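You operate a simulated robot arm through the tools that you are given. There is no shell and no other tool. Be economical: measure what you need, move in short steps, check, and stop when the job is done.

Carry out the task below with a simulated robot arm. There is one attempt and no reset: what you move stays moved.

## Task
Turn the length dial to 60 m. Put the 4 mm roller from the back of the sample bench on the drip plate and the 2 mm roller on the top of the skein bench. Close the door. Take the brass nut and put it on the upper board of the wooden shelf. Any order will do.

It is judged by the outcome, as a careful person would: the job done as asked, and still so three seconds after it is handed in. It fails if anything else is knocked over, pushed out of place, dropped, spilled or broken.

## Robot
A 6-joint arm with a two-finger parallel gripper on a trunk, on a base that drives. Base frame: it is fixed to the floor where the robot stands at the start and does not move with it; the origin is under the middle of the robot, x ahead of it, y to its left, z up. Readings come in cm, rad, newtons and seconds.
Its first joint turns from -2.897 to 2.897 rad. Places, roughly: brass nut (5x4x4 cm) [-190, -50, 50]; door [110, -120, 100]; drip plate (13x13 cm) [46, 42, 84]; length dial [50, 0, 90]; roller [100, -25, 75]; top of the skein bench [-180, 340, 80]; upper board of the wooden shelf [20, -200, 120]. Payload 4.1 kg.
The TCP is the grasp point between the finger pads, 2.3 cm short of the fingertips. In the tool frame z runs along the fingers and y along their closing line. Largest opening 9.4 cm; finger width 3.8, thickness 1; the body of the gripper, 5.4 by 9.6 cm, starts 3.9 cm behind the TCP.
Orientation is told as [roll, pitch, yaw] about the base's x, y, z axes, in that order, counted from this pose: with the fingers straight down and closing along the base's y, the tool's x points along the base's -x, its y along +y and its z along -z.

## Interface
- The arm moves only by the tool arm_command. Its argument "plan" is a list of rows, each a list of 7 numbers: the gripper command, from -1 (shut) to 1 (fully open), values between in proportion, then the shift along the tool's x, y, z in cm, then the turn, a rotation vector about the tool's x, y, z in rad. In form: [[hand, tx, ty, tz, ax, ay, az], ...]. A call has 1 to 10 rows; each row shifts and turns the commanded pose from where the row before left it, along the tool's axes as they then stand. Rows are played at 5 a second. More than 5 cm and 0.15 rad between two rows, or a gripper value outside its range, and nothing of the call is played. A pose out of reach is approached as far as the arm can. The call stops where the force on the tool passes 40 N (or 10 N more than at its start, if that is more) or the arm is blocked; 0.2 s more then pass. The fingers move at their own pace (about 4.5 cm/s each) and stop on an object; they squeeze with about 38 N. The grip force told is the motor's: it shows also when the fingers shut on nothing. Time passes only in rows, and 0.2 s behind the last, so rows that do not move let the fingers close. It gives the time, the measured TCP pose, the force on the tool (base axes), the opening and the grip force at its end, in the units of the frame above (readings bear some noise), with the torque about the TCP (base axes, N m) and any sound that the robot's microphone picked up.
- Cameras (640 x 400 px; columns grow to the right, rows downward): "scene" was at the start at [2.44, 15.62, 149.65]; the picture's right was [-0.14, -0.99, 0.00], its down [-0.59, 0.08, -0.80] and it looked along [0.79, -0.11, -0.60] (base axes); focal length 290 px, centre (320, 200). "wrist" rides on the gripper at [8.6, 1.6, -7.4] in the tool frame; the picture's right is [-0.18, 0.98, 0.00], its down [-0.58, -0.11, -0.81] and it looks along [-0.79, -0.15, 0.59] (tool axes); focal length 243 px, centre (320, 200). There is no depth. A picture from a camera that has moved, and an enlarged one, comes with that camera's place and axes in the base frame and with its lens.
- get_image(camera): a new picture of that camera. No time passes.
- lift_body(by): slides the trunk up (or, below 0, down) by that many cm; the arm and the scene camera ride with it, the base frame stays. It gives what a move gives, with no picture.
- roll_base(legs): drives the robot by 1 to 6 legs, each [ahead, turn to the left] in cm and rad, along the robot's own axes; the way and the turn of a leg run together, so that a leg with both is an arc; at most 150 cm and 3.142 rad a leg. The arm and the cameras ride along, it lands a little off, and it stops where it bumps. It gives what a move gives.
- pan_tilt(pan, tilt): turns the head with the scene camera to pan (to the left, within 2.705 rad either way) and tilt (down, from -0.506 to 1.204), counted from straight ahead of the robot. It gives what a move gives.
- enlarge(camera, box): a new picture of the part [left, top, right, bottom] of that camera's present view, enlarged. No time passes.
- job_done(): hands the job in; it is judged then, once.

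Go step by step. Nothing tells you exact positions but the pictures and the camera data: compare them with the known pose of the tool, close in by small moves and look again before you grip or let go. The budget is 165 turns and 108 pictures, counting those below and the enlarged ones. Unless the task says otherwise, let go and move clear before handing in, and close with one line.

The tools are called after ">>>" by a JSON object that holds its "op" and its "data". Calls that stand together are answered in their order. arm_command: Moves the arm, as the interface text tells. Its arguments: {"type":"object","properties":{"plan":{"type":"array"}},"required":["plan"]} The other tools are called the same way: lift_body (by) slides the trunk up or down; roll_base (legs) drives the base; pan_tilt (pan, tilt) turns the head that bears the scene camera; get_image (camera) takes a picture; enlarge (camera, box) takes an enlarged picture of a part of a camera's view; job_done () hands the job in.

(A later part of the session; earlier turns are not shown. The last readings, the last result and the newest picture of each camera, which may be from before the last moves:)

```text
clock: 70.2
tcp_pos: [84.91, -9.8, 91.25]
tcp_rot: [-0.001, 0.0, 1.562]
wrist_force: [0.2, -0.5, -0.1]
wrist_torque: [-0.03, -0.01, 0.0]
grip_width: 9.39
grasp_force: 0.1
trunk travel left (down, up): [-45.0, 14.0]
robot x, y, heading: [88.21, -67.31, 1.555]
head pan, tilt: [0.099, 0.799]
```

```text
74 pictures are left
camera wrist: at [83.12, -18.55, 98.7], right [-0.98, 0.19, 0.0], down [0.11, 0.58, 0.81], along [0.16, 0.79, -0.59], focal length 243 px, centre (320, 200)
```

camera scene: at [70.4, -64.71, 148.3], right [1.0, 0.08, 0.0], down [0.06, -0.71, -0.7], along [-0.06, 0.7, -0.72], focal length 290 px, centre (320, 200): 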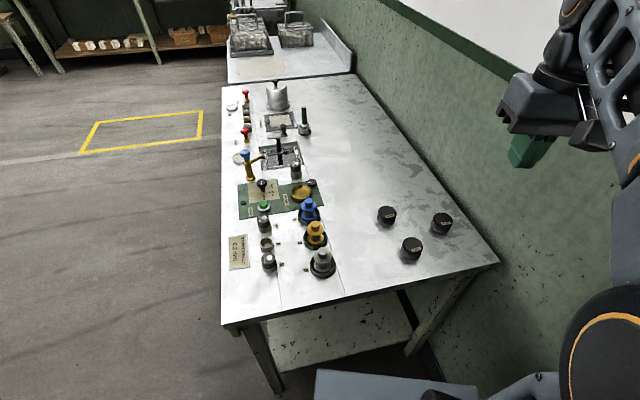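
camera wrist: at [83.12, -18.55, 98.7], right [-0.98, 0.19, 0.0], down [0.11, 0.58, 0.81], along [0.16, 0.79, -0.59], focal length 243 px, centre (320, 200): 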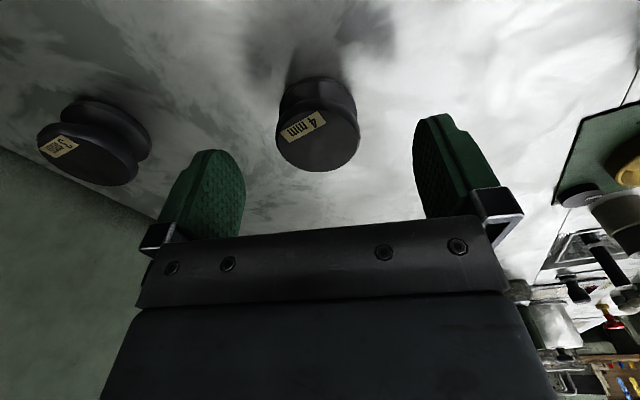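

Roller is well between the pads laterally; I nudge 0.5 cm further and go down gently.

>>> {"op": "arm_command", "data": {"plan": [[1, -0.5, -0.15, 2, 0, 0, 0], [1, 0, 0, 1, 0, 0, 0], [1, 0, 0, 0.7, 0, 0, 0]]}}

>>> {"op": "get_image", "data": {"camera": "wrist"}}

>>> {"op": "enlarge", "data": {"camera": "scene", "box": [340, 170, 468, 250]}}

```text
clock: 71.0
tcp_pos: [85.06, -9.27, 87.63]
tcp_rot: [-0.002, 0.001, 1.56]
wrist_force: [-0.7, -0.6, -0.2]
wrist_torque: [-0.01, 0.02, 0.02]
grip_width: 9.4
grasp_force: 0.2
trunk travel left (down, up): [-45.0, 14.0]
robot x, y, heading: [88.12, -67.82, 1.549]
head pan, tilt: [0.099, 0.799]
```

```text
73 pictures are left
camera wrist: at [83.31, -18.04, 95.04], right [-0.98, 0.19, 0.0], down [0.11, 0.58, 0.81], along [0.16, 0.79, -0.59], focal length 243 px, centre (320, 200)
```

wrist: 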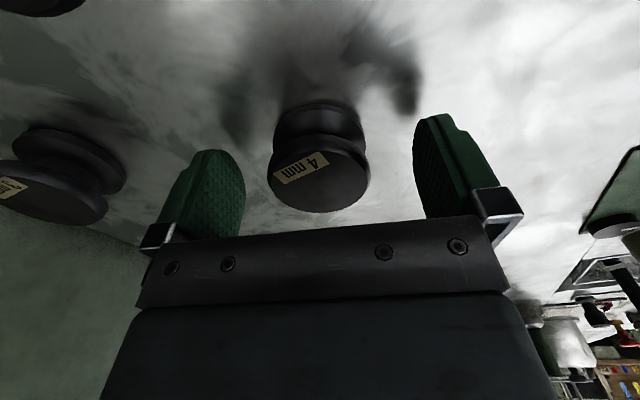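

```text
5.00 times, centred on (404, 210) of scene
camera zoom: at [70.39, -64.71, 148.29], right [1.0, 0.08, 0.0], down [0.06, -0.71, -0.7], along [-0.06, 0.69, -0.72], focal length 1451 px, centre (-100, 150)
```

zoom: 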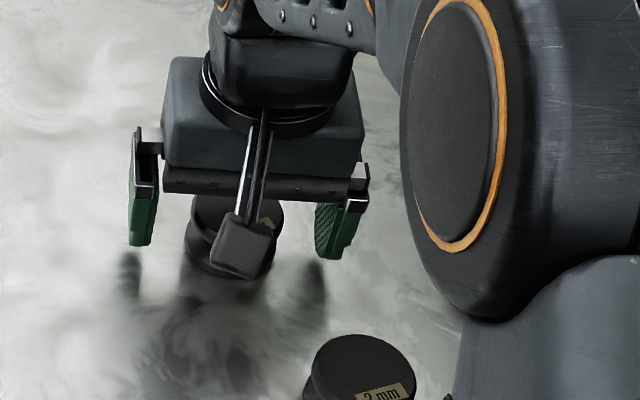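

The roller is centred and its top is at z≈87. I lower 0.6 cm, close, and lift slightly.

>>> {"op": "arm_command", "data": {"plan": [[1, 0, 0, 0.6, 0, 0, 0], [-1, 0, 0, 0, 0, 0, 0], [-1, 0, 0, 0, 0, 0, 0], [-1, 0, 0, 0, 0, 0, 0], [-1, 0, 0, 0, 0, 0, 0], [-1, 0, 0, 0, 0, 0, 0], [-1, 0, 0, -3, 0, 0, 0], [-1, 0, 0, -5, 0, 0, 0]]}}

>>> {"op": "get_image", "data": {"camera": "wrist"}}

```text
clock: 72.8
tcp_pos: [85.06, -9.27, 95.05]
tcp_rot: [-0.001, 0.002, 1.561]
wrist_force: [0.6, 0.4, -1.3]
wrist_torque: [-0.01, 0.03, -0.02]
grip_width: 5.36
grasp_force: 38.6
trunk travel left (down, up): [-45.0, 14.0]
robot x, y, heading: [87.85, -67.69, 1.552]
head pan, tilt: [0.099, 0.799]
```

```text
71 pictures are left
camera wrist: at [83.24, -18.06, 102.47], right [-0.98, 0.19, 0.0], down [0.11, 0.58, 0.81], along [0.16, 0.79, -0.59], focal length 243 px, centre (320, 200)
```

wrist: 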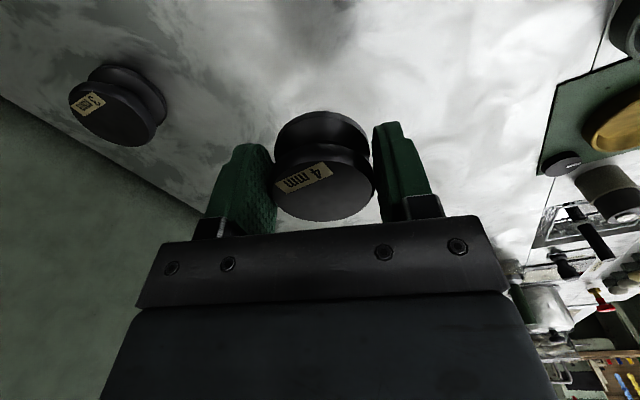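

The 4 mm roller is held. I lift, retract, and drive round the bench corner to the front, opposite the drip plate.

>>> {"op": "arm_command", "data": {"plan": [[-1, 0, 0, -5, 0, 0, 0], [-1, 0, 0, -5, 0, 0, 0], [-1, 5, 0, -5, 0, 0, 0], [-1, 5, 0, -2, 0, 0, 0], [-1, 5, 0, -2, 0, 0, 0], [-1, 5, 0, 0, 0, 0, 0], [-1, 4, 0, 0, 0, 0, 0]]}}

>>> {"op": "roll_base", "data": {"legs": [[-30, 0], [0, 1.59], [105, 0], [0, -1.645], [122, 0], [0, -1.2]]}}

>>> {"op": "pan_tilt", "data": {"pan": 0.2, "tilt": 0.8}}

>>> {"op": "get_image", "data": {"camera": "scene"}}

```text
refused: row 3 steps farther than a row can; nothing moved
```

```text
clock: 95.6
tcp_pos: [35.97, 60.82, 95.13]
tcp_rot: [0.018, -0.004, 0.635]
wrist_force: [-3.6, 3.1, 3.4]
wrist_torque: [0.06, 0.02, 0.05]
grip_width: 5.32
grasp_force: 37.8
trunk travel left (down, up): [-45.0, 14.0]
robot x, y, heading: [-8.19, 22.99, 0.616]
head pan, tilt: [0.099, 0.799]
stopped in leg 6: the force on the tool passed its limit (the readings are from after the stop); the commanded pose is now the measured one
```

```text
clock: 96.3
tcp_pos: [35.97, 60.79, 95.39]
tcp_rot: [0.015, -0.007, 0.633]
wrist_force: [-5.0, 5.8, 4.8]
wrist_torque: [0.04, -0.06, 0.11]
grip_width: 5.36
grasp_force: 38.0
trunk travel left (down, up): [-45.0, 14.0]
robot x, y, heading: [-8.06, 23.31, 0.617]
head pan, tilt: [0.201, 0.799]
```

```text
70 pictures are left
camera scene: at [-17.5, 39.18, 148.29], right [0.73, -0.68, 0.0], down [-0.49, -0.53, -0.7], along [0.47, 0.51, -0.72], focal length 290 px, centre (320, 200)
```

scene: 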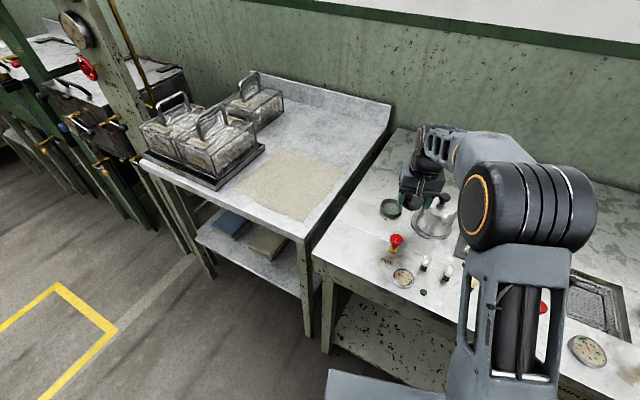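

The retract was refused (too long a diagonal step) and the base drove with the arm out; it stopped against something, apparently the pot. I inspect closely before moving.

>>> {"op": "enlarge", "data": {"camera": "scene", "box": [340, 110, 500, 310]}}

>>> {"op": "get_image", "data": {"camera": "wrist"}}

```text
2.00 times, centred on (420, 210) of scene
camera zoom: at [-17.5, 39.18, 148.29], right [0.73, -0.68, 0.0], down [-0.49, -0.53, -0.7], along [0.47, 0.51, -0.72], focal length 580 px, centre (120, 180)
```

zoom: 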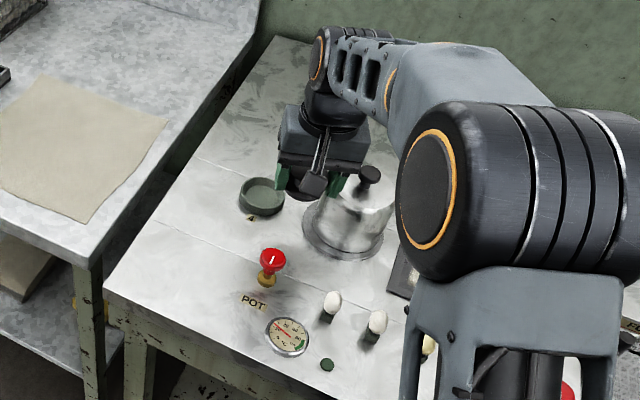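

```text
68 pictures are left
camera wrist: at [28.1, 56.76, 102.67], right [-0.43, 0.9, 0.02], down [0.54, 0.24, 0.81], along [0.72, 0.36, -0.59], focal length 243 px, centre (320, 200)
```

wrist: 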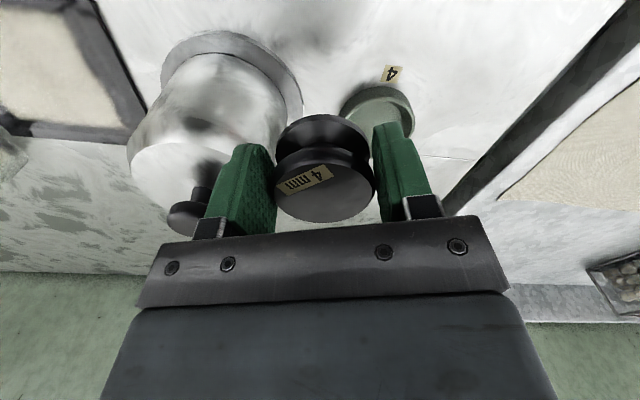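

The finger is leaning on the pot's side; the pot still seems on its base with its lid. I turn back left a bit to relieve contact, then look.

>>> {"op": "roll_base", "data": {"legs": [[0, 0.1]]}}

>>> {"op": "arm_command", "data": {"plan": [[-1, 0, 0, -5, 0, 0, 0], [-1, 0, 0, -5, 0, 0, 0], [-1, 0, 0, -5, 0, 0, 0], [-1, 0, 0, -5, 0, 0, 0]]}}

>>> {"op": "get_image", "data": {"camera": "scene"}}

>>> {"op": "get_image", "data": {"camera": "wrist"}}

```text
clock: 97.2
tcp_pos: [31.98, 65.05, 95.19]
tcp_rot: [0.016, -0.006, 0.735]
wrist_force: [0.3, 0.1, -0.3]
wrist_torque: [-0.01, -0.01, 0.0]
grip_width: 5.36
grasp_force: 38.2
trunk travel left (down, up): [-45.0, 14.0]
robot x, y, heading: [-8.39, 23.17, 0.725]
head pan, tilt: [0.201, 0.799]
```

```text
clock: 98.2
tcp_pos: [32.18, 64.54, 115.27]
tcp_rot: [0.017, -0.005, 0.735]
wrist_force: [0.0, 1.4, -0.3]
wrist_torque: [-0.01, 0.04, 0.0]
grip_width: 5.36
grasp_force: 37.9
trunk travel left (down, up): [-45.0, 14.0]
robot x, y, heading: [-8.01, 22.73, 0.722]
head pan, tilt: [0.201, 0.799]
```

```text
67 pictures are left
camera scene: at [-18.96, 38.14, 148.29], right [0.8, -0.6, 0.0], down [-0.43, -0.57, -0.7], along [0.42, 0.56, -0.72], focal length 290 px, centre (320, 200)
```

scene: 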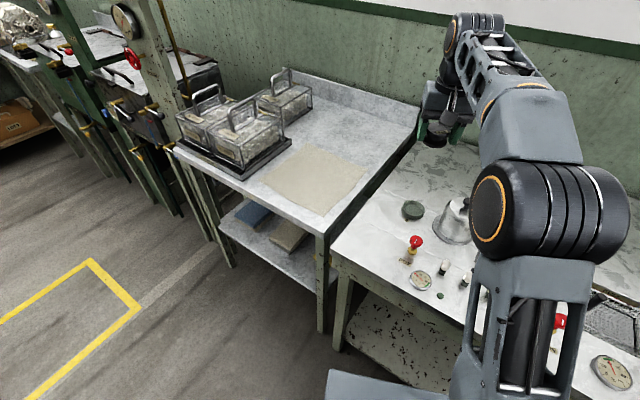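

```text
66 pictures are left
camera wrist: at [24.67, 59.81, 122.64], right [-0.52, 0.85, 0.02], down [0.51, 0.3, 0.81], along [0.68, 0.43, -0.59], focal length 243 px, centre (320, 200)
```

wrist: 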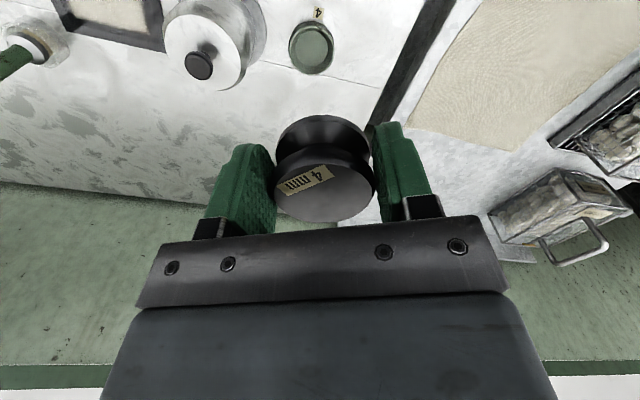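

Nothing toppled. I retract the arm properly and drive to the exact starting stance so I can compare the pot with the first picture.

>>> {"op": "arm_command", "data": {"plan": [[-1, 5, 0, 0, 0, 0, 0], [-1, 5, 0, 0, 0, 0, 0], [-1, 5, 0, 0, 0, 0, 0], [-1, 5, 0, 0, 0, 0, 0]]}}

>>> {"op": "enlarge", "data": {"camera": "wrist", "box": [120, 0, 380, 120]}}

```text
clock: 99.2
tcp_pos: [17.18, 51.25, 115.05]
tcp_rot: [0.015, -0.004, 0.734]
wrist_force: [0.3, 0.6, -0.2]
wrist_torque: [0.0, 0.03, -0.03]
grip_width: 5.35
grasp_force: 38.2
trunk travel left (down, up): [-45.0, 14.0]
robot x, y, heading: [-7.99, 23.04, 0.726]
head pan, tilt: [0.201, 0.799]
```

```text
2.46 times, centred on (250, 60) of wrist
camera zoom: at [9.69, 46.42, 122.45], right [-0.52, 0.85, 0.02], down [0.51, 0.3, 0.81], along [0.68, 0.43, -0.59], focal length 597 px, centre (492, 545)
```

zoom: 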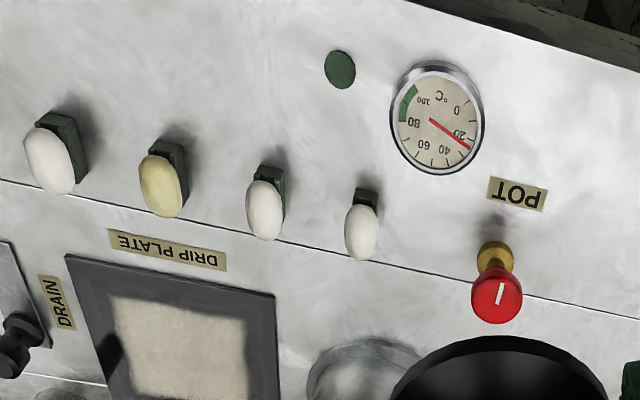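

Now drive to the start stance.

>>> {"op": "roll_base", "data": {"legs": [[0, -1.962], [24.4, 0], [0, 1.237]]}}

>>> {"op": "pan_tilt", "data": {"pan": -0.141, "tilt": 0.639}}

>>> {"op": "enlarge", "data": {"camera": "scene", "box": [0, 240, 320, 400]}}

```text
clock: 108.8
tcp_pos: [37.57, 4.63, 115.08]
tcp_rot: [0.016, -0.007, 0.013]
wrist_force: [-0.2, 0.2, -1.1]
wrist_torque: [0.02, 0.02, 0.01]
grip_width: 5.35
grasp_force: 38.3
trunk travel left (down, up): [-45.0, 14.0]
robot x, y, heading: [-0.34, -0.13, -0.001]
head pan, tilt: [0.201, 0.799]
```

```text
clock: 109.6
tcp_pos: [37.58, 4.5, 114.95]
tcp_rot: [0.017, -0.006, 0.012]
wrist_force: [-0.6, 0.2, 0.2]
wrist_torque: [0.01, -0.03, -0.02]
grip_width: 5.36
grasp_force: 37.8
trunk travel left (down, up): [-45.0, 14.0]
robot x, y, heading: [-0.42, 0.39, -0.001]
head pan, tilt: [-0.141, 0.639]
```

```text
2.00 times, centred on (160, 320) of scene
camera zoom: at [2.17, 15.68, 149.64], right [-0.14, -0.99, 0.0], down [-0.59, 0.08, -0.8], along [0.79, -0.11, -0.6], focal length 580 px, centre (640, -40)
```

zoom: 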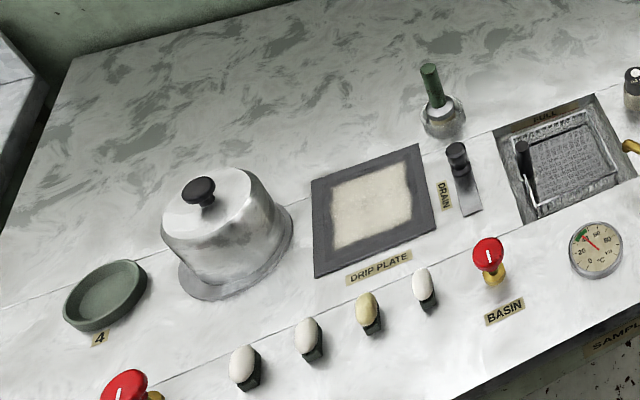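

The ring hasn't moved; the pot body moved perhaps half a centimetre. I zoom in on the pot to check it sits properly.

>>> {"op": "enlarge", "data": {"camera": "scene", "box": [60, 310, 170, 400]}}

```text
4.44 times, centred on (115, 355) of scene
camera zoom: at [2.17, 15.68, 149.64], right [-0.14, -0.99, 0.0], down [-0.59, 0.08, -0.8], along [0.79, -0.11, -0.6], focal length 1290 px, centre (1231, -489)
```

zoom: 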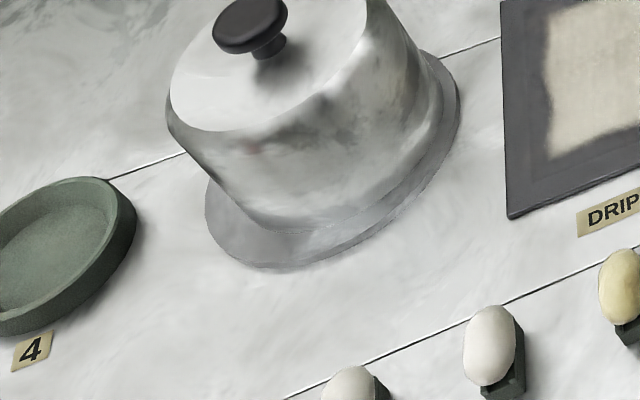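

The pot is upright and on its ring, off by only some millimetres, so I leave it. Next I carry the roller over the drip plate centre (43.9, 42.3).

>>> {"op": "arm_command", "data": {"plan": [[-1, -0.79, 4.71, 0, 0.016, 0.006, 0], [-1, -0.79, 4.71, 0, 0, 0, 0], [-1, -0.79, 4.71, 0, 0, 0, 0], [-1, -0.79, 4.71, 0, 0, 0, 0], [-1, -0.79, 4.71, 0, 0, 0, 0], [-1, -0.79, 4.71, 0, 0, 0, 0], [-1, -0.79, 4.71, 0, 0, 0, 0], [-1, -0.79, 4.71, 0, 0, 0, 0], [-1, 0, 0, 5, 0, 0, 0], [-1, 0, 0, 5, 0, 0, 0]]}}

>>> {"op": "get_image", "data": {"camera": "wrist"}}

>>> {"op": "get_image", "data": {"camera": "scene"}}

```text
clock: 111.8
tcp_pos: [43.24, 42.43, 105.08]
tcp_rot: [0.001, -0.001, 0.014]
wrist_force: [-0.4, -0.3, -0.5]
wrist_torque: [0.07, 0.01, 0.0]
grip_width: 5.35
grasp_force: 38.8
trunk travel left (down, up): [-45.0, 14.0]
robot x, y, heading: [-0.25, 0.05, 0.001]
head pan, tilt: [-0.141, 0.639]
```

```text
62 pictures are left
camera wrist: at [34.56, 43.78, 112.54], right [0.17, 0.99, 0.0], down [0.58, -0.1, 0.81], along [0.79, -0.14, -0.59], focal length 243 px, centre (320, 200)
```

wrist: 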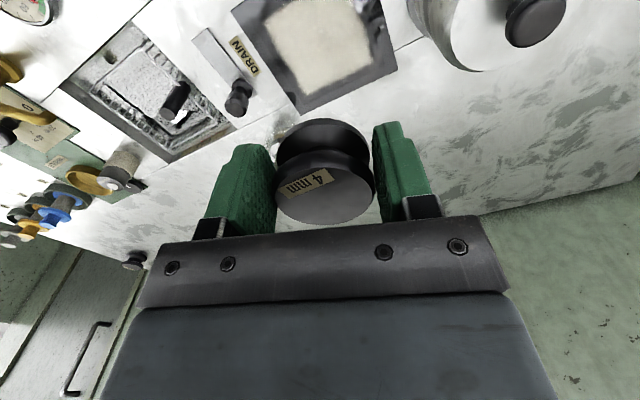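

```text
61 pictures are left
camera scene: at [2.16, 15.66, 149.65], right [-0.14, -0.99, 0.0], down [-0.59, 0.08, -0.8], along [0.8, -0.11, -0.6], focal length 290 px, centre (320, 200)
```

scene: 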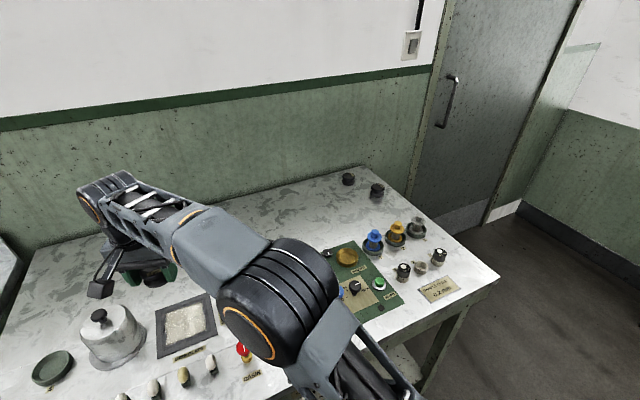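

I correct by (+1.2, −0.6) and descend part-way.

>>> {"op": "arm_command", "data": {"plan": [[-1, -1.2, -0.6, 3, 0, 0, 0], [-1, 0, 0, 4.5, 0, 0, 0], [-1, 0, 0, 4, 0, 0, 0], [-1, 0, 0, 2.5, 0, 0, 0]]}}

>>> {"op": "get_image", "data": {"camera": "wrist"}}

```text
clock: 112.8
tcp_pos: [44.53, 41.91, 91.09]
tcp_rot: [-0.001, 0.002, 0.014]
wrist_force: [0.5, -0.2, -0.4]
wrist_torque: [0.01, 0.01, 0.0]
grip_width: 5.35
grasp_force: 38.1
trunk travel left (down, up): [-45.0, 14.0]
robot x, y, heading: [0.22, 0.26, 0.004]
head pan, tilt: [-0.141, 0.639]
```

```text
60 pictures are left
camera wrist: at [35.73, 43.22, 98.51], right [0.17, 0.99, 0.0], down [0.58, -0.1, 0.81], along [0.79, -0.14, -0.59], focal length 243 px, centre (320, 200)
```

wrist: 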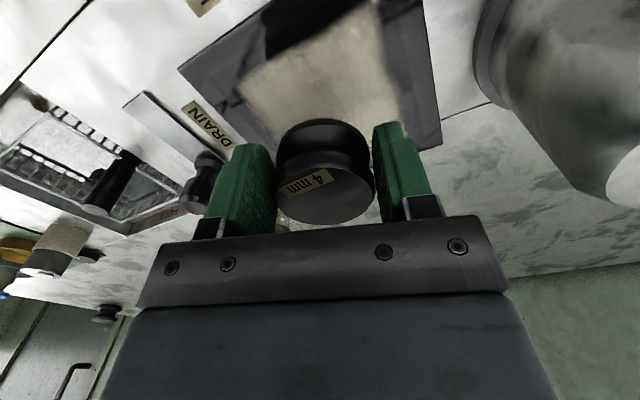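

The landing point is the plate's middle. I lower slowly.

>>> {"op": "arm_command", "data": {"plan": [[-1, 0, 0, 2.5, 0, 0, 0], [-1, 0, 0, 0.7, 0, 0, 0], [-1, 0, 0, 0.3, 0, 0, 0], [-1, 0, 0, 0.2, 0, 0, 0]]}}

```text
clock: 113.8
tcp_pos: [44.48, 41.76, 87.44]
tcp_rot: [0.0, -0.001, 0.015]
wrist_force: [0.5, -0.5, 0.2]
wrist_torque: [-0.03, -0.04, 0.01]
grip_width: 5.37
grasp_force: 37.6
trunk travel left (down, up): [-45.0, 14.0]
robot x, y, heading: [-0.21, 0.03, -0.0]
head pan, tilt: [-0.141, 0.639]
```

>>> {"op": "arm_command", "data": {"plan": [[-1, 0, 0, 0.2, 0, 0, 0], [-1, 0, 0, 0.2, 0, 0, 0], [-1, 0, 0, 0, 0, 0, 0]]}}

>>> {"op": "get_image", "data": {"camera": "wrist"}}

```text
clock: 114.6
tcp_pos: [44.5, 41.73, 87.31]
tcp_rot: [0.005, -0.005, 0.014]
wrist_force: [1.3, 0.8, 29.3]
wrist_torque: [-0.42, -0.04, -0.01]
grip_width: 5.33
grasp_force: 37.6
trunk travel left (down, up): [-45.0, 14.0]
robot x, y, heading: [-0.27, 0.33, 0.002]
head pan, tilt: [-0.141, 0.639]
```

```text
59 pictures are left
camera wrist: at [35.75, 43.11, 94.8], right [0.17, 0.99, 0.01], down [0.58, -0.11, 0.81], along [0.8, -0.13, -0.59], focal length 243 px, centre (320, 200)
```

wrist: 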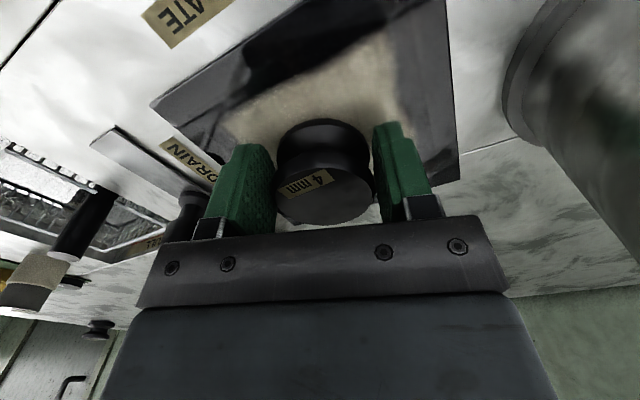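

Touchdown (29 N). I relieve pressure, open to 7 cm and rise.

>>> {"op": "arm_command", "data": {"plan": [[-1, 0, 0, -0.2, 0, 0, 0], [0.5, 0, 0, 0, 0, 0, 0], [0.5, 0, 0, 0, 0, 0, 0], [0.5, 0, 0, 0, 0, 0, 0], [0.5, 0, 0, -4, 0, 0, 0], [0.5, 0, 0, -5, 0, 0, 0], [0.5, 0, 0, -5, 0, 0, 0], [0.5, 0, 0, -5, 0, 0, 0], [0.5, 0, 0, -5, 0, 0, 0]]}}

>>> {"op": "get_image", "data": {"camera": "wrist"}}

>>> {"op": "enlarge", "data": {"camera": "scene", "box": [60, 270, 260, 395]}}

```text
clock: 116.6
tcp_pos: [44.38, 41.73, 111.51]
tcp_rot: [0.001, 0.002, 0.012]
wrist_force: [0.4, 0.3, -0.2]
wrist_torque: [0.02, 0.02, 0.01]
grip_width: 7.06
grasp_force: 0.1
trunk travel left (down, up): [-45.0, 14.0]
robot x, y, heading: [-0.07, 0.03, -0.001]
head pan, tilt: [-0.141, 0.639]
```

```text
58 pictures are left
camera wrist: at [35.79, 43.16, 118.78], right [0.17, 0.99, 0.0], down [0.58, -0.1, 0.81], along [0.79, -0.14, -0.59], focal length 243 px, centre (320, 200)
```

wrist: 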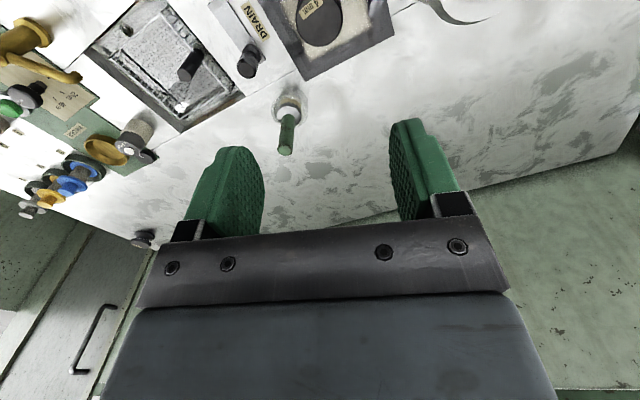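

```text
3.20 times, centred on (160, 332) of scene
camera zoom: at [2.17, 15.69, 149.64], right [-0.14, -0.99, 0.0], down [-0.59, 0.08, -0.8], along [0.79, -0.11, -0.6], focal length 929 px, centre (832, -224)
```

zoom: 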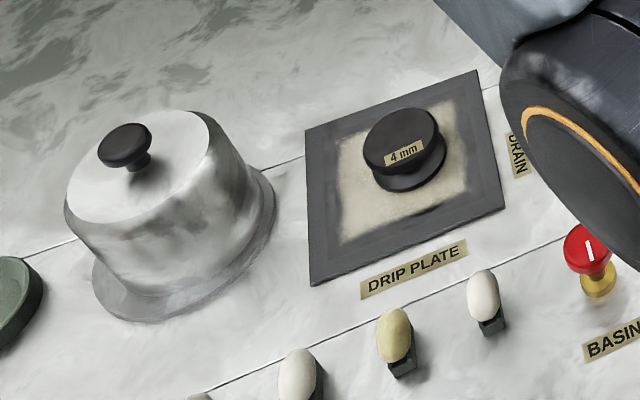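

The 4 mm roller stands on the drip plate. I tuck the arm, this time confirming before driving.

>>> {"op": "arm_command", "data": {"plan": [[0.5, 1, -4.6, -1, 0, 0, 0], [0.5, 1, -4.6, -1, 0, 0, 0], [0.5, 1, -4.6, -1, 0, 0, 0], [0.5, 1, -4.6, -1, 0, 0, 0], [0.5, 1, -4.6, -1, 0, 0, 0], [0.5, 1, -4.6, -1, 0, 0, 0], [0.5, 1, -4.6, -1, 0, 0, 0], [0.5, 1, -4.6, -1, 0, 0, 0], [0.5, 1, -4.6, 0, 0, 0, 0]]}}

```text
clock: 118.6
tcp_pos: [36.21, 0.09, 119.23]
tcp_rot: [0.001, 0.002, 0.014]
wrist_force: [-0.1, -0.3, -0.9]
wrist_torque: [-0.01, -0.02, -0.02]
grip_width: 7.06
grasp_force: 0.1
trunk travel left (down, up): [-45.0, 14.0]
robot x, y, heading: [-0.16, 0.12, 0.003]
head pan, tilt: [-0.141, 0.639]
```

Arm is tucked. Now drive back to the bench's right side.

>>> {"op": "roll_base", "data": {"legs": [[-18, 0], [0, -1.571], [97, 0], [0, 1.571], [98, 0], [0, 1.283]]}}

>>> {"op": "roll_base", "data": {"legs": [[28, 0], [0, 0.27]]}}

>>> {"op": "pan_tilt", "data": {"pan": 0.0, "tilt": 0.8}}

>>> {"op": "get_image", "data": {"camera": "scene"}}

```text
clock: 140.4
tcp_pos: [90.17, -63.07, 119.22]
tcp_rot: [0.0, 0.0, 1.285]
wrist_force: [-0.3, -1.1, 0.2]
wrist_torque: [0.0, -0.02, 0.01]
grip_width: 7.02
grasp_force: 0.0
trunk travel left (down, up): [-45.0, 14.0]
robot x, y, heading: [80.08, -97.96, 1.27]
head pan, tilt: [-0.141, 0.639]
```

```text
clock: 143.3
tcp_pos: [88.72, -34.62, 119.25]
tcp_rot: [-0.001, 0.0, 1.553]
wrist_force: [-0.8, -0.6, -0.4]
wrist_torque: [0.0, 0.01, -0.02]
grip_width: 7.05
grasp_force: 0.0
trunk travel left (down, up): [-45.0, 14.0]
robot x, y, heading: [87.77, -71.33, 1.54]
head pan, tilt: [-0.141, 0.639]
```

```text
clock: 144.0
tcp_pos: [88.76, -34.72, 119.28]
tcp_rot: [0.001, 0.002, 1.553]
wrist_force: [-0.6, -0.8, 0.2]
wrist_torque: [0.0, -0.01, -0.01]
grip_width: 7.05
grasp_force: 0.1
trunk travel left (down, up): [-45.0, 14.0]
robot x, y, heading: [87.92, -70.96, 1.539]
head pan, tilt: [0.0, 0.799]
```

```text
56 pictures are left
camera scene: at [71.06, -68.32, 148.3], right [1.0, -0.03, 0.0], down [-0.02, -0.72, -0.7], along [0.02, 0.7, -0.72], focal length 290 px, centre (320, 200)
```

scene: 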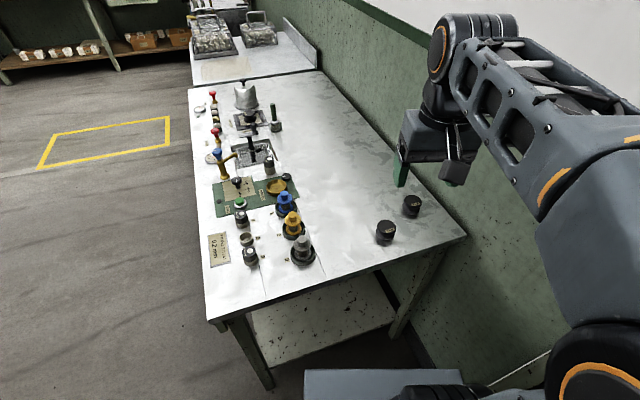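

2 mm roller near (90.3,-20.8). I open fully, move above it and look with the wrist camera.

>>> {"op": "arm_command", "data": {"plan": [[1, -4.6, -0.6, 0, 0, 0, 0], [1, -4.6, -0.6, 0, 0, 0, 0], [1, -4.6, -0.5, 0, 0, 0, 0], [1, 0, 0, 5, 0, 0, 0], [1, 0, 0, 5, 0, 0, 0], [1, 0, 0, 5, 0, 0, 0], [1, 0, 0, 5, 0, 0, 0], [1, 0, 0, 4, 0, 0, 0]]}}

>>> {"op": "get_image", "data": {"camera": "wrist"}}

```text
clock: 145.8
tcp_pos: [90.8, -20.88, 95.14]
tcp_rot: [0.003, 0.0, 1.554]
wrist_force: [0.2, 0.5, 0.4]
wrist_torque: [0.0, -0.01, 0.04]
grip_width: 9.38
grasp_force: 0.0
trunk travel left (down, up): [-45.0, 14.0]
robot x, y, heading: [88.11, -71.09, 1.538]
head pan, tilt: [0.0, 0.799]
```

```text
55 pictures are left
camera wrist: at [89.03, -29.56, 102.51], right [-0.98, 0.2, 0.0], down [0.12, 0.58, 0.81], along [0.16, 0.79, -0.59], focal length 243 px, centre (320, 200)
```

wrist: 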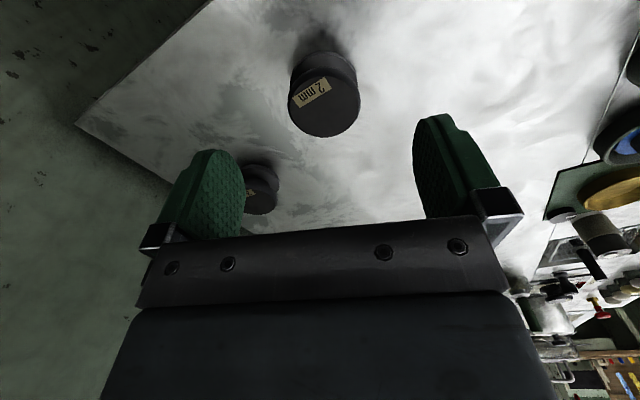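

It's 1.2 cm further on. I shift, descend, and check before gripping.

>>> {"op": "arm_command", "data": {"plan": [[1, -1.2, 0.3, 3, 0, 0, 0], [1, 0, 0, 4, 0, 0, 0], [1, 0, 0, 0.8, 0, 0, 0]]}}

>>> {"op": "get_image", "data": {"camera": "wrist"}}

```text
clock: 146.6
tcp_pos: [90.33, -19.74, 87.52]
tcp_rot: [0.0, -0.002, 1.554]
wrist_force: [-0.7, -0.8, -0.6]
wrist_torque: [0.02, 0.03, 0.0]
grip_width: 9.4
grasp_force: 0.0
trunk travel left (down, up): [-45.0, 14.0]
robot x, y, heading: [87.38, -71.19, 1.542]
head pan, tilt: [0.0, 0.799]
```

```text
54 pictures are left
camera wrist: at [88.66, -28.38, 94.82], right [-0.98, 0.2, 0.0], down [0.12, 0.58, 0.81], along [0.16, 0.79, -0.59], focal length 243 px, centre (320, 200)
```

wrist: 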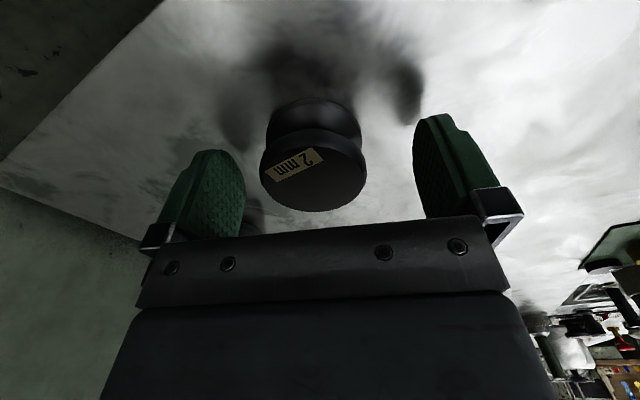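

Nearly centred; a 0.3 cm trim, then grip and lift.

>>> {"op": "arm_command", "data": {"plan": [[1, 0, -0.3, 0.5, 0, 0, 0], [-1, 0, 0, 0, 0, 0, 0], [-1, 0, 0, 0, 0, 0, 0], [-1, 0, 0, 0, 0, 0, 0], [-1, 0, 0, 0, 0, 0, 0], [-1, 0, 0, 0, 0, 0, 0], [-1, 0, 0, -4, 0, 0, 0], [-1, 0, 0, -5, 0, 0, 0], [-1, 0, 0, -5, 0, 0, 0], [-1, 0, 0, -5, 0, 0, 0]]}}

>>> {"op": "arm_command", "data": {"plan": [[-1, 0, 0, -5, 0, 0, 0], [-1, 0, 0, -5, 0, 0, 0], [-1, 5, 0, 0, 0, 0, 0], [-1, 5, 0, 0, 0, 0, 0], [-1, 5, 0, 0, 0, 0, 0], [-1, 4, 0, 0, 0, 0, 0]]}}

>>> {"op": "get_image", "data": {"camera": "wrist"}}

```text
clock: 148.8
tcp_pos: [90.9, -19.73, 105.99]
tcp_rot: [0.0, 0.001, 1.553]
wrist_force: [0.7, -0.3, -0.5]
wrist_torque: [0.01, 0.03, 0.03]
grip_width: 5.36
grasp_force: 37.6
trunk travel left (down, up): [-45.0, 14.0]
robot x, y, heading: [87.91, -71.03, 1.541]
head pan, tilt: [0.0, 0.799]
```

```text
clock: 150.2
tcp_pos: [90.49, -38.94, 116.03]
tcp_rot: [0.0, 0.0, 1.551]
wrist_force: [-0.6, 0.1, -0.5]
wrist_torque: [-0.02, -0.02, 0.0]
grip_width: 5.34
grasp_force: 38.4
trunk travel left (down, up): [-45.0, 14.0]
robot x, y, heading: [87.82, -70.84, 1.54]
head pan, tilt: [0.0, 0.799]
```

```text
53 pictures are left
camera wrist: at [88.67, -47.62, 123.4], right [-0.98, 0.2, 0.0], down [0.12, 0.58, 0.81], along [0.16, 0.79, -0.59], focal length 243 px, centre (320, 200)
```

wrist: 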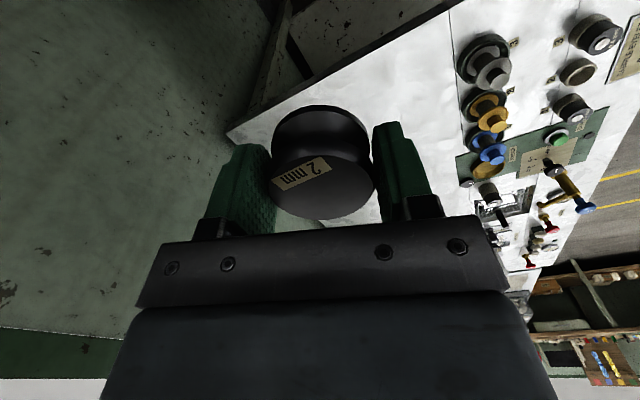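

The 2 mm roller is held and tucked. I back out and drive toward the skein bench, stopping part-way to look.

>>> {"op": "roll_base", "data": {"legs": [[-26, 0], [0, 1.6], [117, 0], [0, -1.234], [120, 0], [110, 0]]}}

>>> {"op": "pan_tilt", "data": {"pan": 0.0, "tilt": 0.45}}

>>> {"op": "get_image", "data": {"camera": "scene"}}

```text
clock: 175.4
tcp_pos: [-115.67, 149.0, 115.96]
tcp_rot: [0.0, -0.002, 1.927]
wrist_force: [0.2, -0.3, -0.5]
wrist_torque: [-0.01, -0.01, 0.0]
grip_width: 5.34
grasp_force: 38.0
trunk travel left (down, up): [-45.0, 14.0]
robot x, y, heading: [-106.13, 117.79, 1.911]
head pan, tilt: [0.0, 0.799]
```

```text
clock: 176.2
tcp_pos: [-115.72, 148.89, 116.06]
tcp_rot: [0.001, -0.002, 1.927]
wrist_force: [-0.4, -0.1, 0.0]
wrist_torque: [0.02, 0.04, 0.0]
grip_width: 5.37
grasp_force: 38.4
trunk travel left (down, up): [-45.0, 14.0]
robot x, y, heading: [-106.57, 117.76, 1.921]
head pan, tilt: [0.0, 0.45]
```

```text
52 pictures are left
camera scene: at [-123.45, 115.51, 151.33], right [0.94, 0.34, 0.0], down [0.15, -0.41, -0.9], along [-0.3, 0.85, -0.44], focal length 290 px, centre (320, 200)
```

scene: 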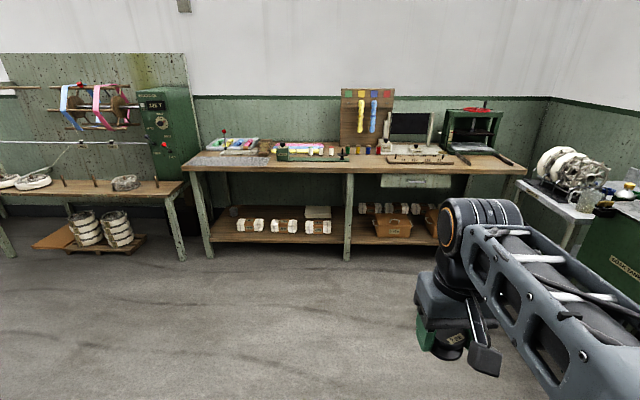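

The long bench in the middle matches the skein bench place. I zoom in to find a free spot on its top.

>>> {"op": "enlarge", "data": {"camera": "scene", "box": [180, 80, 540, 190]}}

```text
1.78 times, centred on (360, 135) of scene
camera zoom: at [-123.45, 115.51, 151.33], right [0.94, 0.34, 0.0], down [0.15, -0.41, -0.9], along [-0.3, 0.85, -0.44], focal length 516 px, centre (249, 316)
```

zoom: 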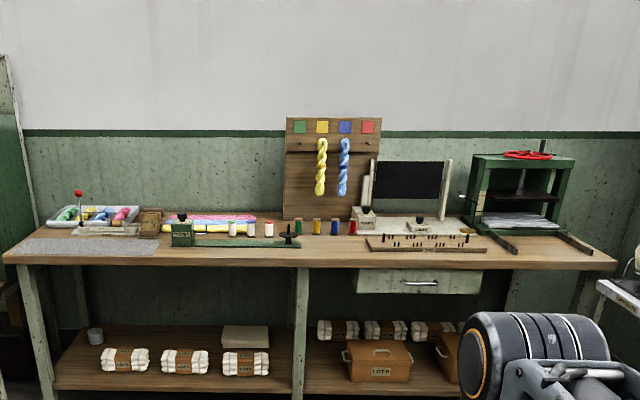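

There's a free patch at the front between the green device and the comb board, near (-160,320). I drive closer.

>>> {"op": "roll_base", "data": {"legs": [[0, -0.085], [148, 0], [0, 0.03]]}}

>>> {"op": "pan_tilt", "data": {"pan": 0.0, "tilt": 0.75}}

>>> {"op": "get_image", "data": {"camera": "scene"}}

```text
clock: 184.4
tcp_pos: [-151.39, 292.5, 116.03]
tcp_rot: [0.0, -0.002, 1.869]
wrist_force: [-0.5, -1.0, -0.5]
wrist_torque: [-0.02, 0.0, 0.04]
grip_width: 5.35
grasp_force: 37.6
trunk travel left (down, up): [-45.0, 14.0]
robot x, y, heading: [-143.94, 261.05, 1.856]
head pan, tilt: [0.0, 0.45]
```

```text
clock: 185.2
tcp_pos: [-151.45, 292.6, 116.05]
tcp_rot: [-0.001, 0.0, 1.867]
wrist_force: [0.1, 0.1, -0.9]
wrist_torque: [-0.02, -0.01, 0.01]
grip_width: 5.36
grasp_force: 37.2
trunk travel left (down, up): [-45.0, 14.0]
robot x, y, heading: [-144.02, 261.07, 1.853]
head pan, tilt: [0.0, 0.75]
```

```text
50 pictures are left
camera scene: at [-160.77, 258.87, 148.7], right [0.96, 0.28, 0.0], down [0.19, -0.65, -0.73], along [-0.21, 0.7, -0.68], focal length 290 px, centre (320, 200)
```

scene: 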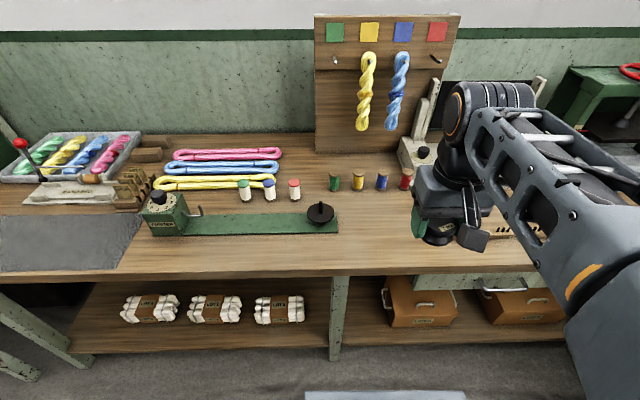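

The spot at (-160,319) is clear. I extend and lower part-way, then look from the wrist.

>>> {"op": "arm_command", "data": {"plan": [[-1, -4.6, 0.08, 1.8, 0, 0, 0], [-1, -4.6, 0.08, 1.8, 0, 0, 0], [-1, -4.6, 0.08, 1.8, 0, 0, 0], [-1, -4.6, 0.08, 1.8, 0, 0, 0], [-1, -4.6, 0.08, 1.8, 0, 0, 0], [-1, -4.6, 0.08, 1.8, 0, 0, 0], [-1, 0, 0, 5, 0, 0, 0], [-1, 0, 0, 5, 0, 0, 0]]}}

>>> {"op": "get_image", "data": {"camera": "wrist"}}

>>> {"op": "get_image", "data": {"camera": "scene"}}

```text
clock: 187.0
tcp_pos: [-159.96, 318.87, 95.01]
tcp_rot: [0.0, 0.0, 1.87]
wrist_force: [-0.6, -0.3, -0.9]
wrist_torque: [0.04, 0.02, -0.04]
grip_width: 5.34
grasp_force: 38.4
trunk travel left (down, up): [-45.0, 14.0]
robot x, y, heading: [-144.12, 261.23, 1.853]
head pan, tilt: [0.0, 0.75]
```

```text
49 pictures are left
camera wrist: at [-159.04, 310.05, 102.48], right [-0.99, -0.11, 0.0], down [-0.07, 0.59, 0.81], along [-0.09, 0.8, -0.59], focal length 243 px, centre (320, 200)
```

wrist: 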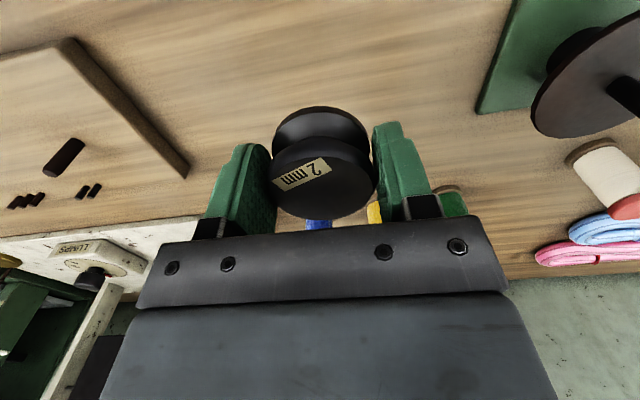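

```text
48 pictures are left
camera scene: at [-160.77, 258.87, 148.7], right [0.96, 0.28, 0.0], down [0.19, -0.65, -0.73], along [-0.21, 0.7, -0.68], focal length 290 px, centre (320, 200)
```

scene: 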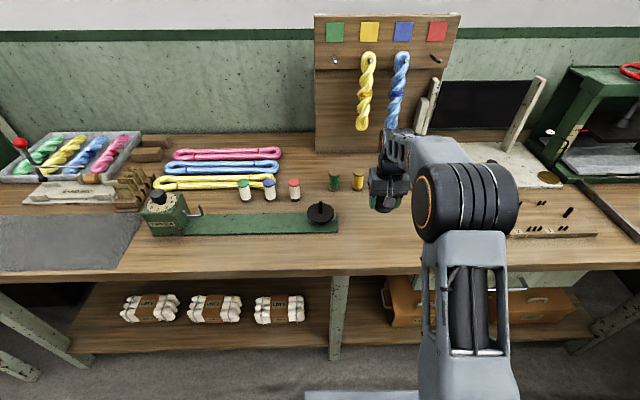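

The landing point is bare wood. I lower in steps until contact.

>>> {"op": "arm_command", "data": {"plan": [[-1, 0, 0, 4, 0, 0, 0], [-1, 0, 0, 4, 0, 0, 0], [-1, 0, 0, 1.5, 0, 0, 0], [-1, 0, 0, 0.5, 0, 0, 0], [-1, 0, 0, 0.5, 0, 0, 0], [-1, 0, 0, 0.4, 0, 0, 0], [-1, 0, 0, 0.4, 0, 0, 0]]}}

>>> {"op": "get_image", "data": {"camera": "wrist"}}

```text
clock: 187.9
tcp_pos: [-160.18, 319.18, 86.31]
tcp_rot: [0.001, -0.016, 1.869]
wrist_force: [0.1, -0.6, 13.7]
wrist_torque: [-0.34, 0.14, 0.12]
grip_width: 5.35
grasp_force: 38.1
trunk travel left (down, up): [-45.0, 14.0]
robot x, y, heading: [-143.55, 261.4, 1.851]
head pan, tilt: [0.0, 0.75]
stopped in row 4: the force on the tool passed its limit (the readings are from after the stop); the commanded pose is now the measured one
```

```text
47 pictures are left
camera wrist: at [-159.2, 310.2, 93.6], right [-0.99, -0.11, 0.0], down [-0.06, 0.58, 0.82], along [-0.09, 0.81, -0.58], focal length 243 px, centre (320, 200)
```

wrist: 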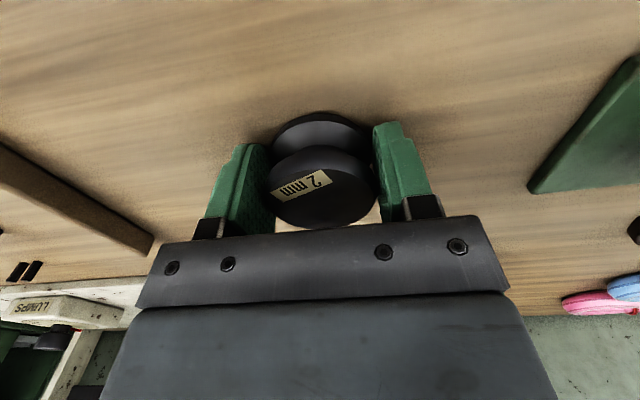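

Contact at bench height ≈83. I level the tool, ease up slightly and release.

>>> {"op": "arm_command", "data": {"plan": [[-1, 0, 0, -0.1, 0, 0.016, 0], [-1, 0, 0, 0, 0, 0, 0]]}}

>>> {"op": "arm_command", "data": {"plan": [[0.3, 0, 0, 0, 0, 0, 0], [0.3, 0, 0, 0, 0, 0, 0], [0.6, 0, 0, 0, 0, 0, 0], [0.6, 0, 0, 0, 0, 0, 0], [0.6, 0, 0, -3, 0, 0, 0], [0.6, 0, 0, -5, 0, 0, 0], [0.6, 0, 0, -5, 0, 0, 0], [0.6, 0, 0, -5, 0, 0, 0], [0.6, 0, 0, -5, 0, 0, 0]]}}

>>> {"op": "get_image", "data": {"camera": "wrist"}}

```text
clock: 188.5
tcp_pos: [-160.15, 319.14, 86.28]
tcp_rot: [0.0, 0.002, 1.869]
wrist_force: [-2.6, 4.2, 14.2]
wrist_torque: [0.44, 0.2, 0.0]
grip_width: 5.35
grasp_force: 37.5
trunk travel left (down, up): [-45.0, 14.0]
robot x, y, heading: [-143.8, 261.28, 1.853]
head pan, tilt: [0.0, 0.75]
```

```text
clock: 190.5
tcp_pos: [-160.26, 319.21, 109.24]
tcp_rot: [0.0, 0.006, 1.87]
wrist_force: [0.0, -0.1, -0.1]
wrist_torque: [0.01, -0.01, 0.02]
grip_width: 7.53
grasp_force: 0.0
trunk travel left (down, up): [-45.0, 14.0]
robot x, y, heading: [-143.89, 260.86, 1.854]
head pan, tilt: [0.0, 0.75]
```

```text
46 pictures are left
camera wrist: at [-159.34, 310.42, 116.72], right [-0.99, -0.11, 0.0], down [-0.07, 0.59, 0.8], along [-0.09, 0.8, -0.6], focal length 243 px, centre (320, 200)
```

wrist: 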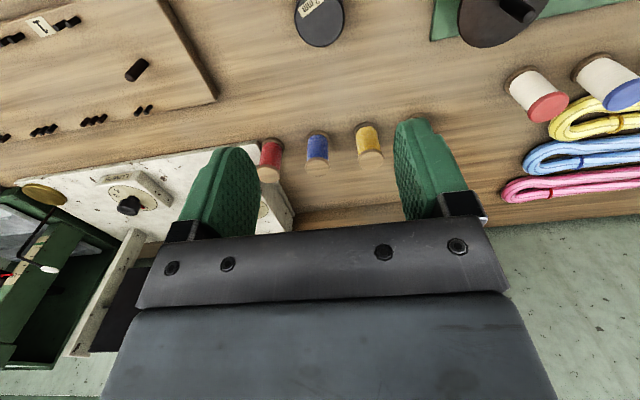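

The 2 mm roller stands on the bench. I retract, confirm, then check from the scene camera.

>>> {"op": "arm_command", "data": {"plan": [[0.6, 5, 0, 0, 0, 0, 0], [0.6, 5, 0, 0, 0, 0, 0], [0.6, 5, 0, 0, 0, 0, 0], [0.6, 5, 0, 0, 0, 0, 0], [0.6, 5, 0, 0, 0, 0, 0], [-1, 5, 0, 0, 0, 0, 0]]}}

>>> {"op": "get_image", "data": {"camera": "scene"}}

```text
clock: 191.9
tcp_pos: [-151.46, 290.52, 109.19]
tcp_rot: [0.001, 0.006, 1.868]
wrist_force: [-0.8, 0.8, -0.7]
wrist_torque: [0.03, 0.0, 0.01]
grip_width: 4.02
grasp_force: 0.1
trunk travel left (down, up): [-45.0, 14.0]
robot x, y, heading: [-143.96, 261.15, 1.855]
head pan, tilt: [0.0, 0.75]
```

```text
45 pictures are left
camera scene: at [-160.76, 258.83, 148.69], right [0.96, 0.28, 0.0], down [0.19, -0.65, -0.73], along [-0.21, 0.7, -0.68], focal length 290 px, centre (320, 200)
```

scene: 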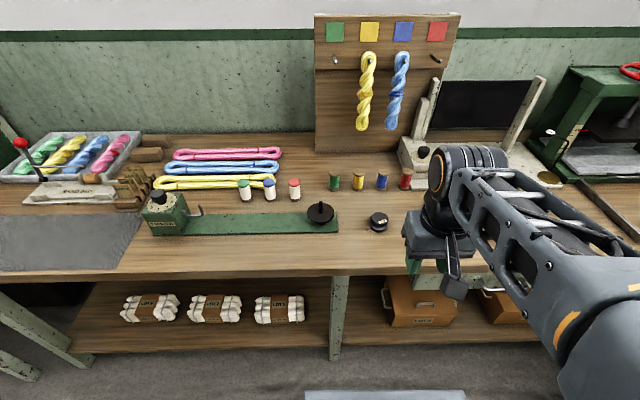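

Roller placed well. The arm is tucked; now I drive to face the small table with the nut.

>>> {"op": "roll_base", "data": {"legs": [[-20, 0], [0, 2.907], [140, 0], [130, 0], [0, -1.32]]}}

>>> {"op": "pan_tilt", "data": {"pan": 0.0, "tilt": 0.7}}

>>> {"op": "get_image", "data": {"camera": "scene"}}

```text
clock: 216.2
tcp_pos: [-160.26, -34.71, 109.25]
tcp_rot: [0.0, 0.005, -2.841]
wrist_force: [0.4, 0.5, 0.2]
wrist_torque: [-0.03, 0.0, -0.01]
grip_width: 0.0
grasp_force: 37.8
trunk travel left (down, up): [-45.0, 14.0]
robot x, y, heading: [-130.96, -27.32, -2.855]
head pan, tilt: [0.0, 0.75]
```

```text
clock: 216.9
tcp_pos: [-160.23, -34.72, 109.28]
tcp_rot: [0.0, 0.007, -2.844]
wrist_force: [-0.3, -0.6, -0.4]
wrist_torque: [-0.02, 0.01, -0.05]
grip_width: 0.01
grasp_force: 38.5
trunk travel left (down, up): [-45.0, 14.0]
robot x, y, heading: [-130.85, -27.29, -2.862]
head pan, tilt: [0.0, 0.7]
```

```text
44 pictures are left
camera scene: at [-128.73, -43.68, 149.12], right [-0.28, 0.96, 0.0], down [0.62, 0.18, -0.76], along [-0.73, -0.22, -0.64], focal length 290 px, centre (320, 200)
```

scene: 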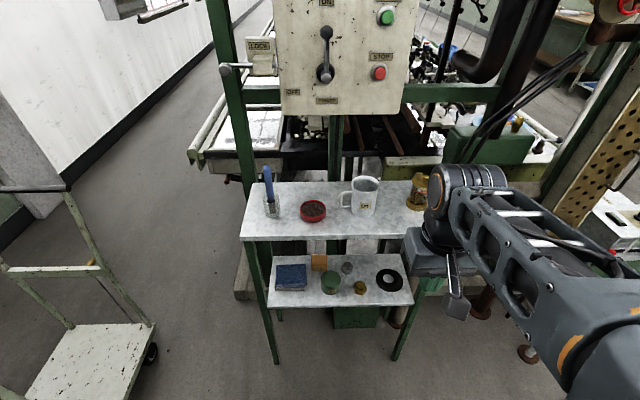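

>>> {"op": "enlarge", "data": {"camera": "scene", "box": [230, 160, 450, 310]}}

```text
2.67 times, centred on (340, 235) of scene
camera zoom: at [-128.73, -43.68, 149.12], right [-0.28, 0.96, 0.0], down [0.62, 0.18, -0.76], along [-0.73, -0.22, -0.64], focal length 774 px, centre (267, 107)
```

zoom: 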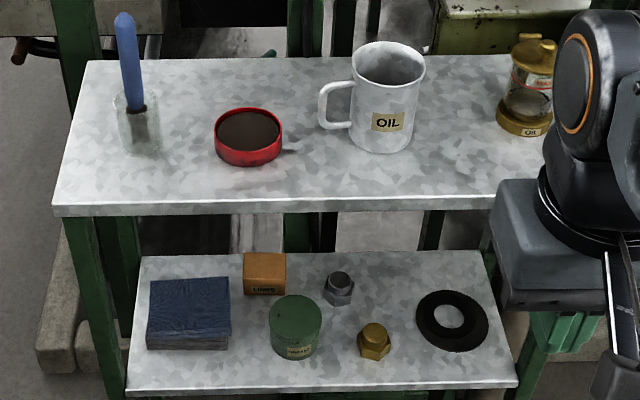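

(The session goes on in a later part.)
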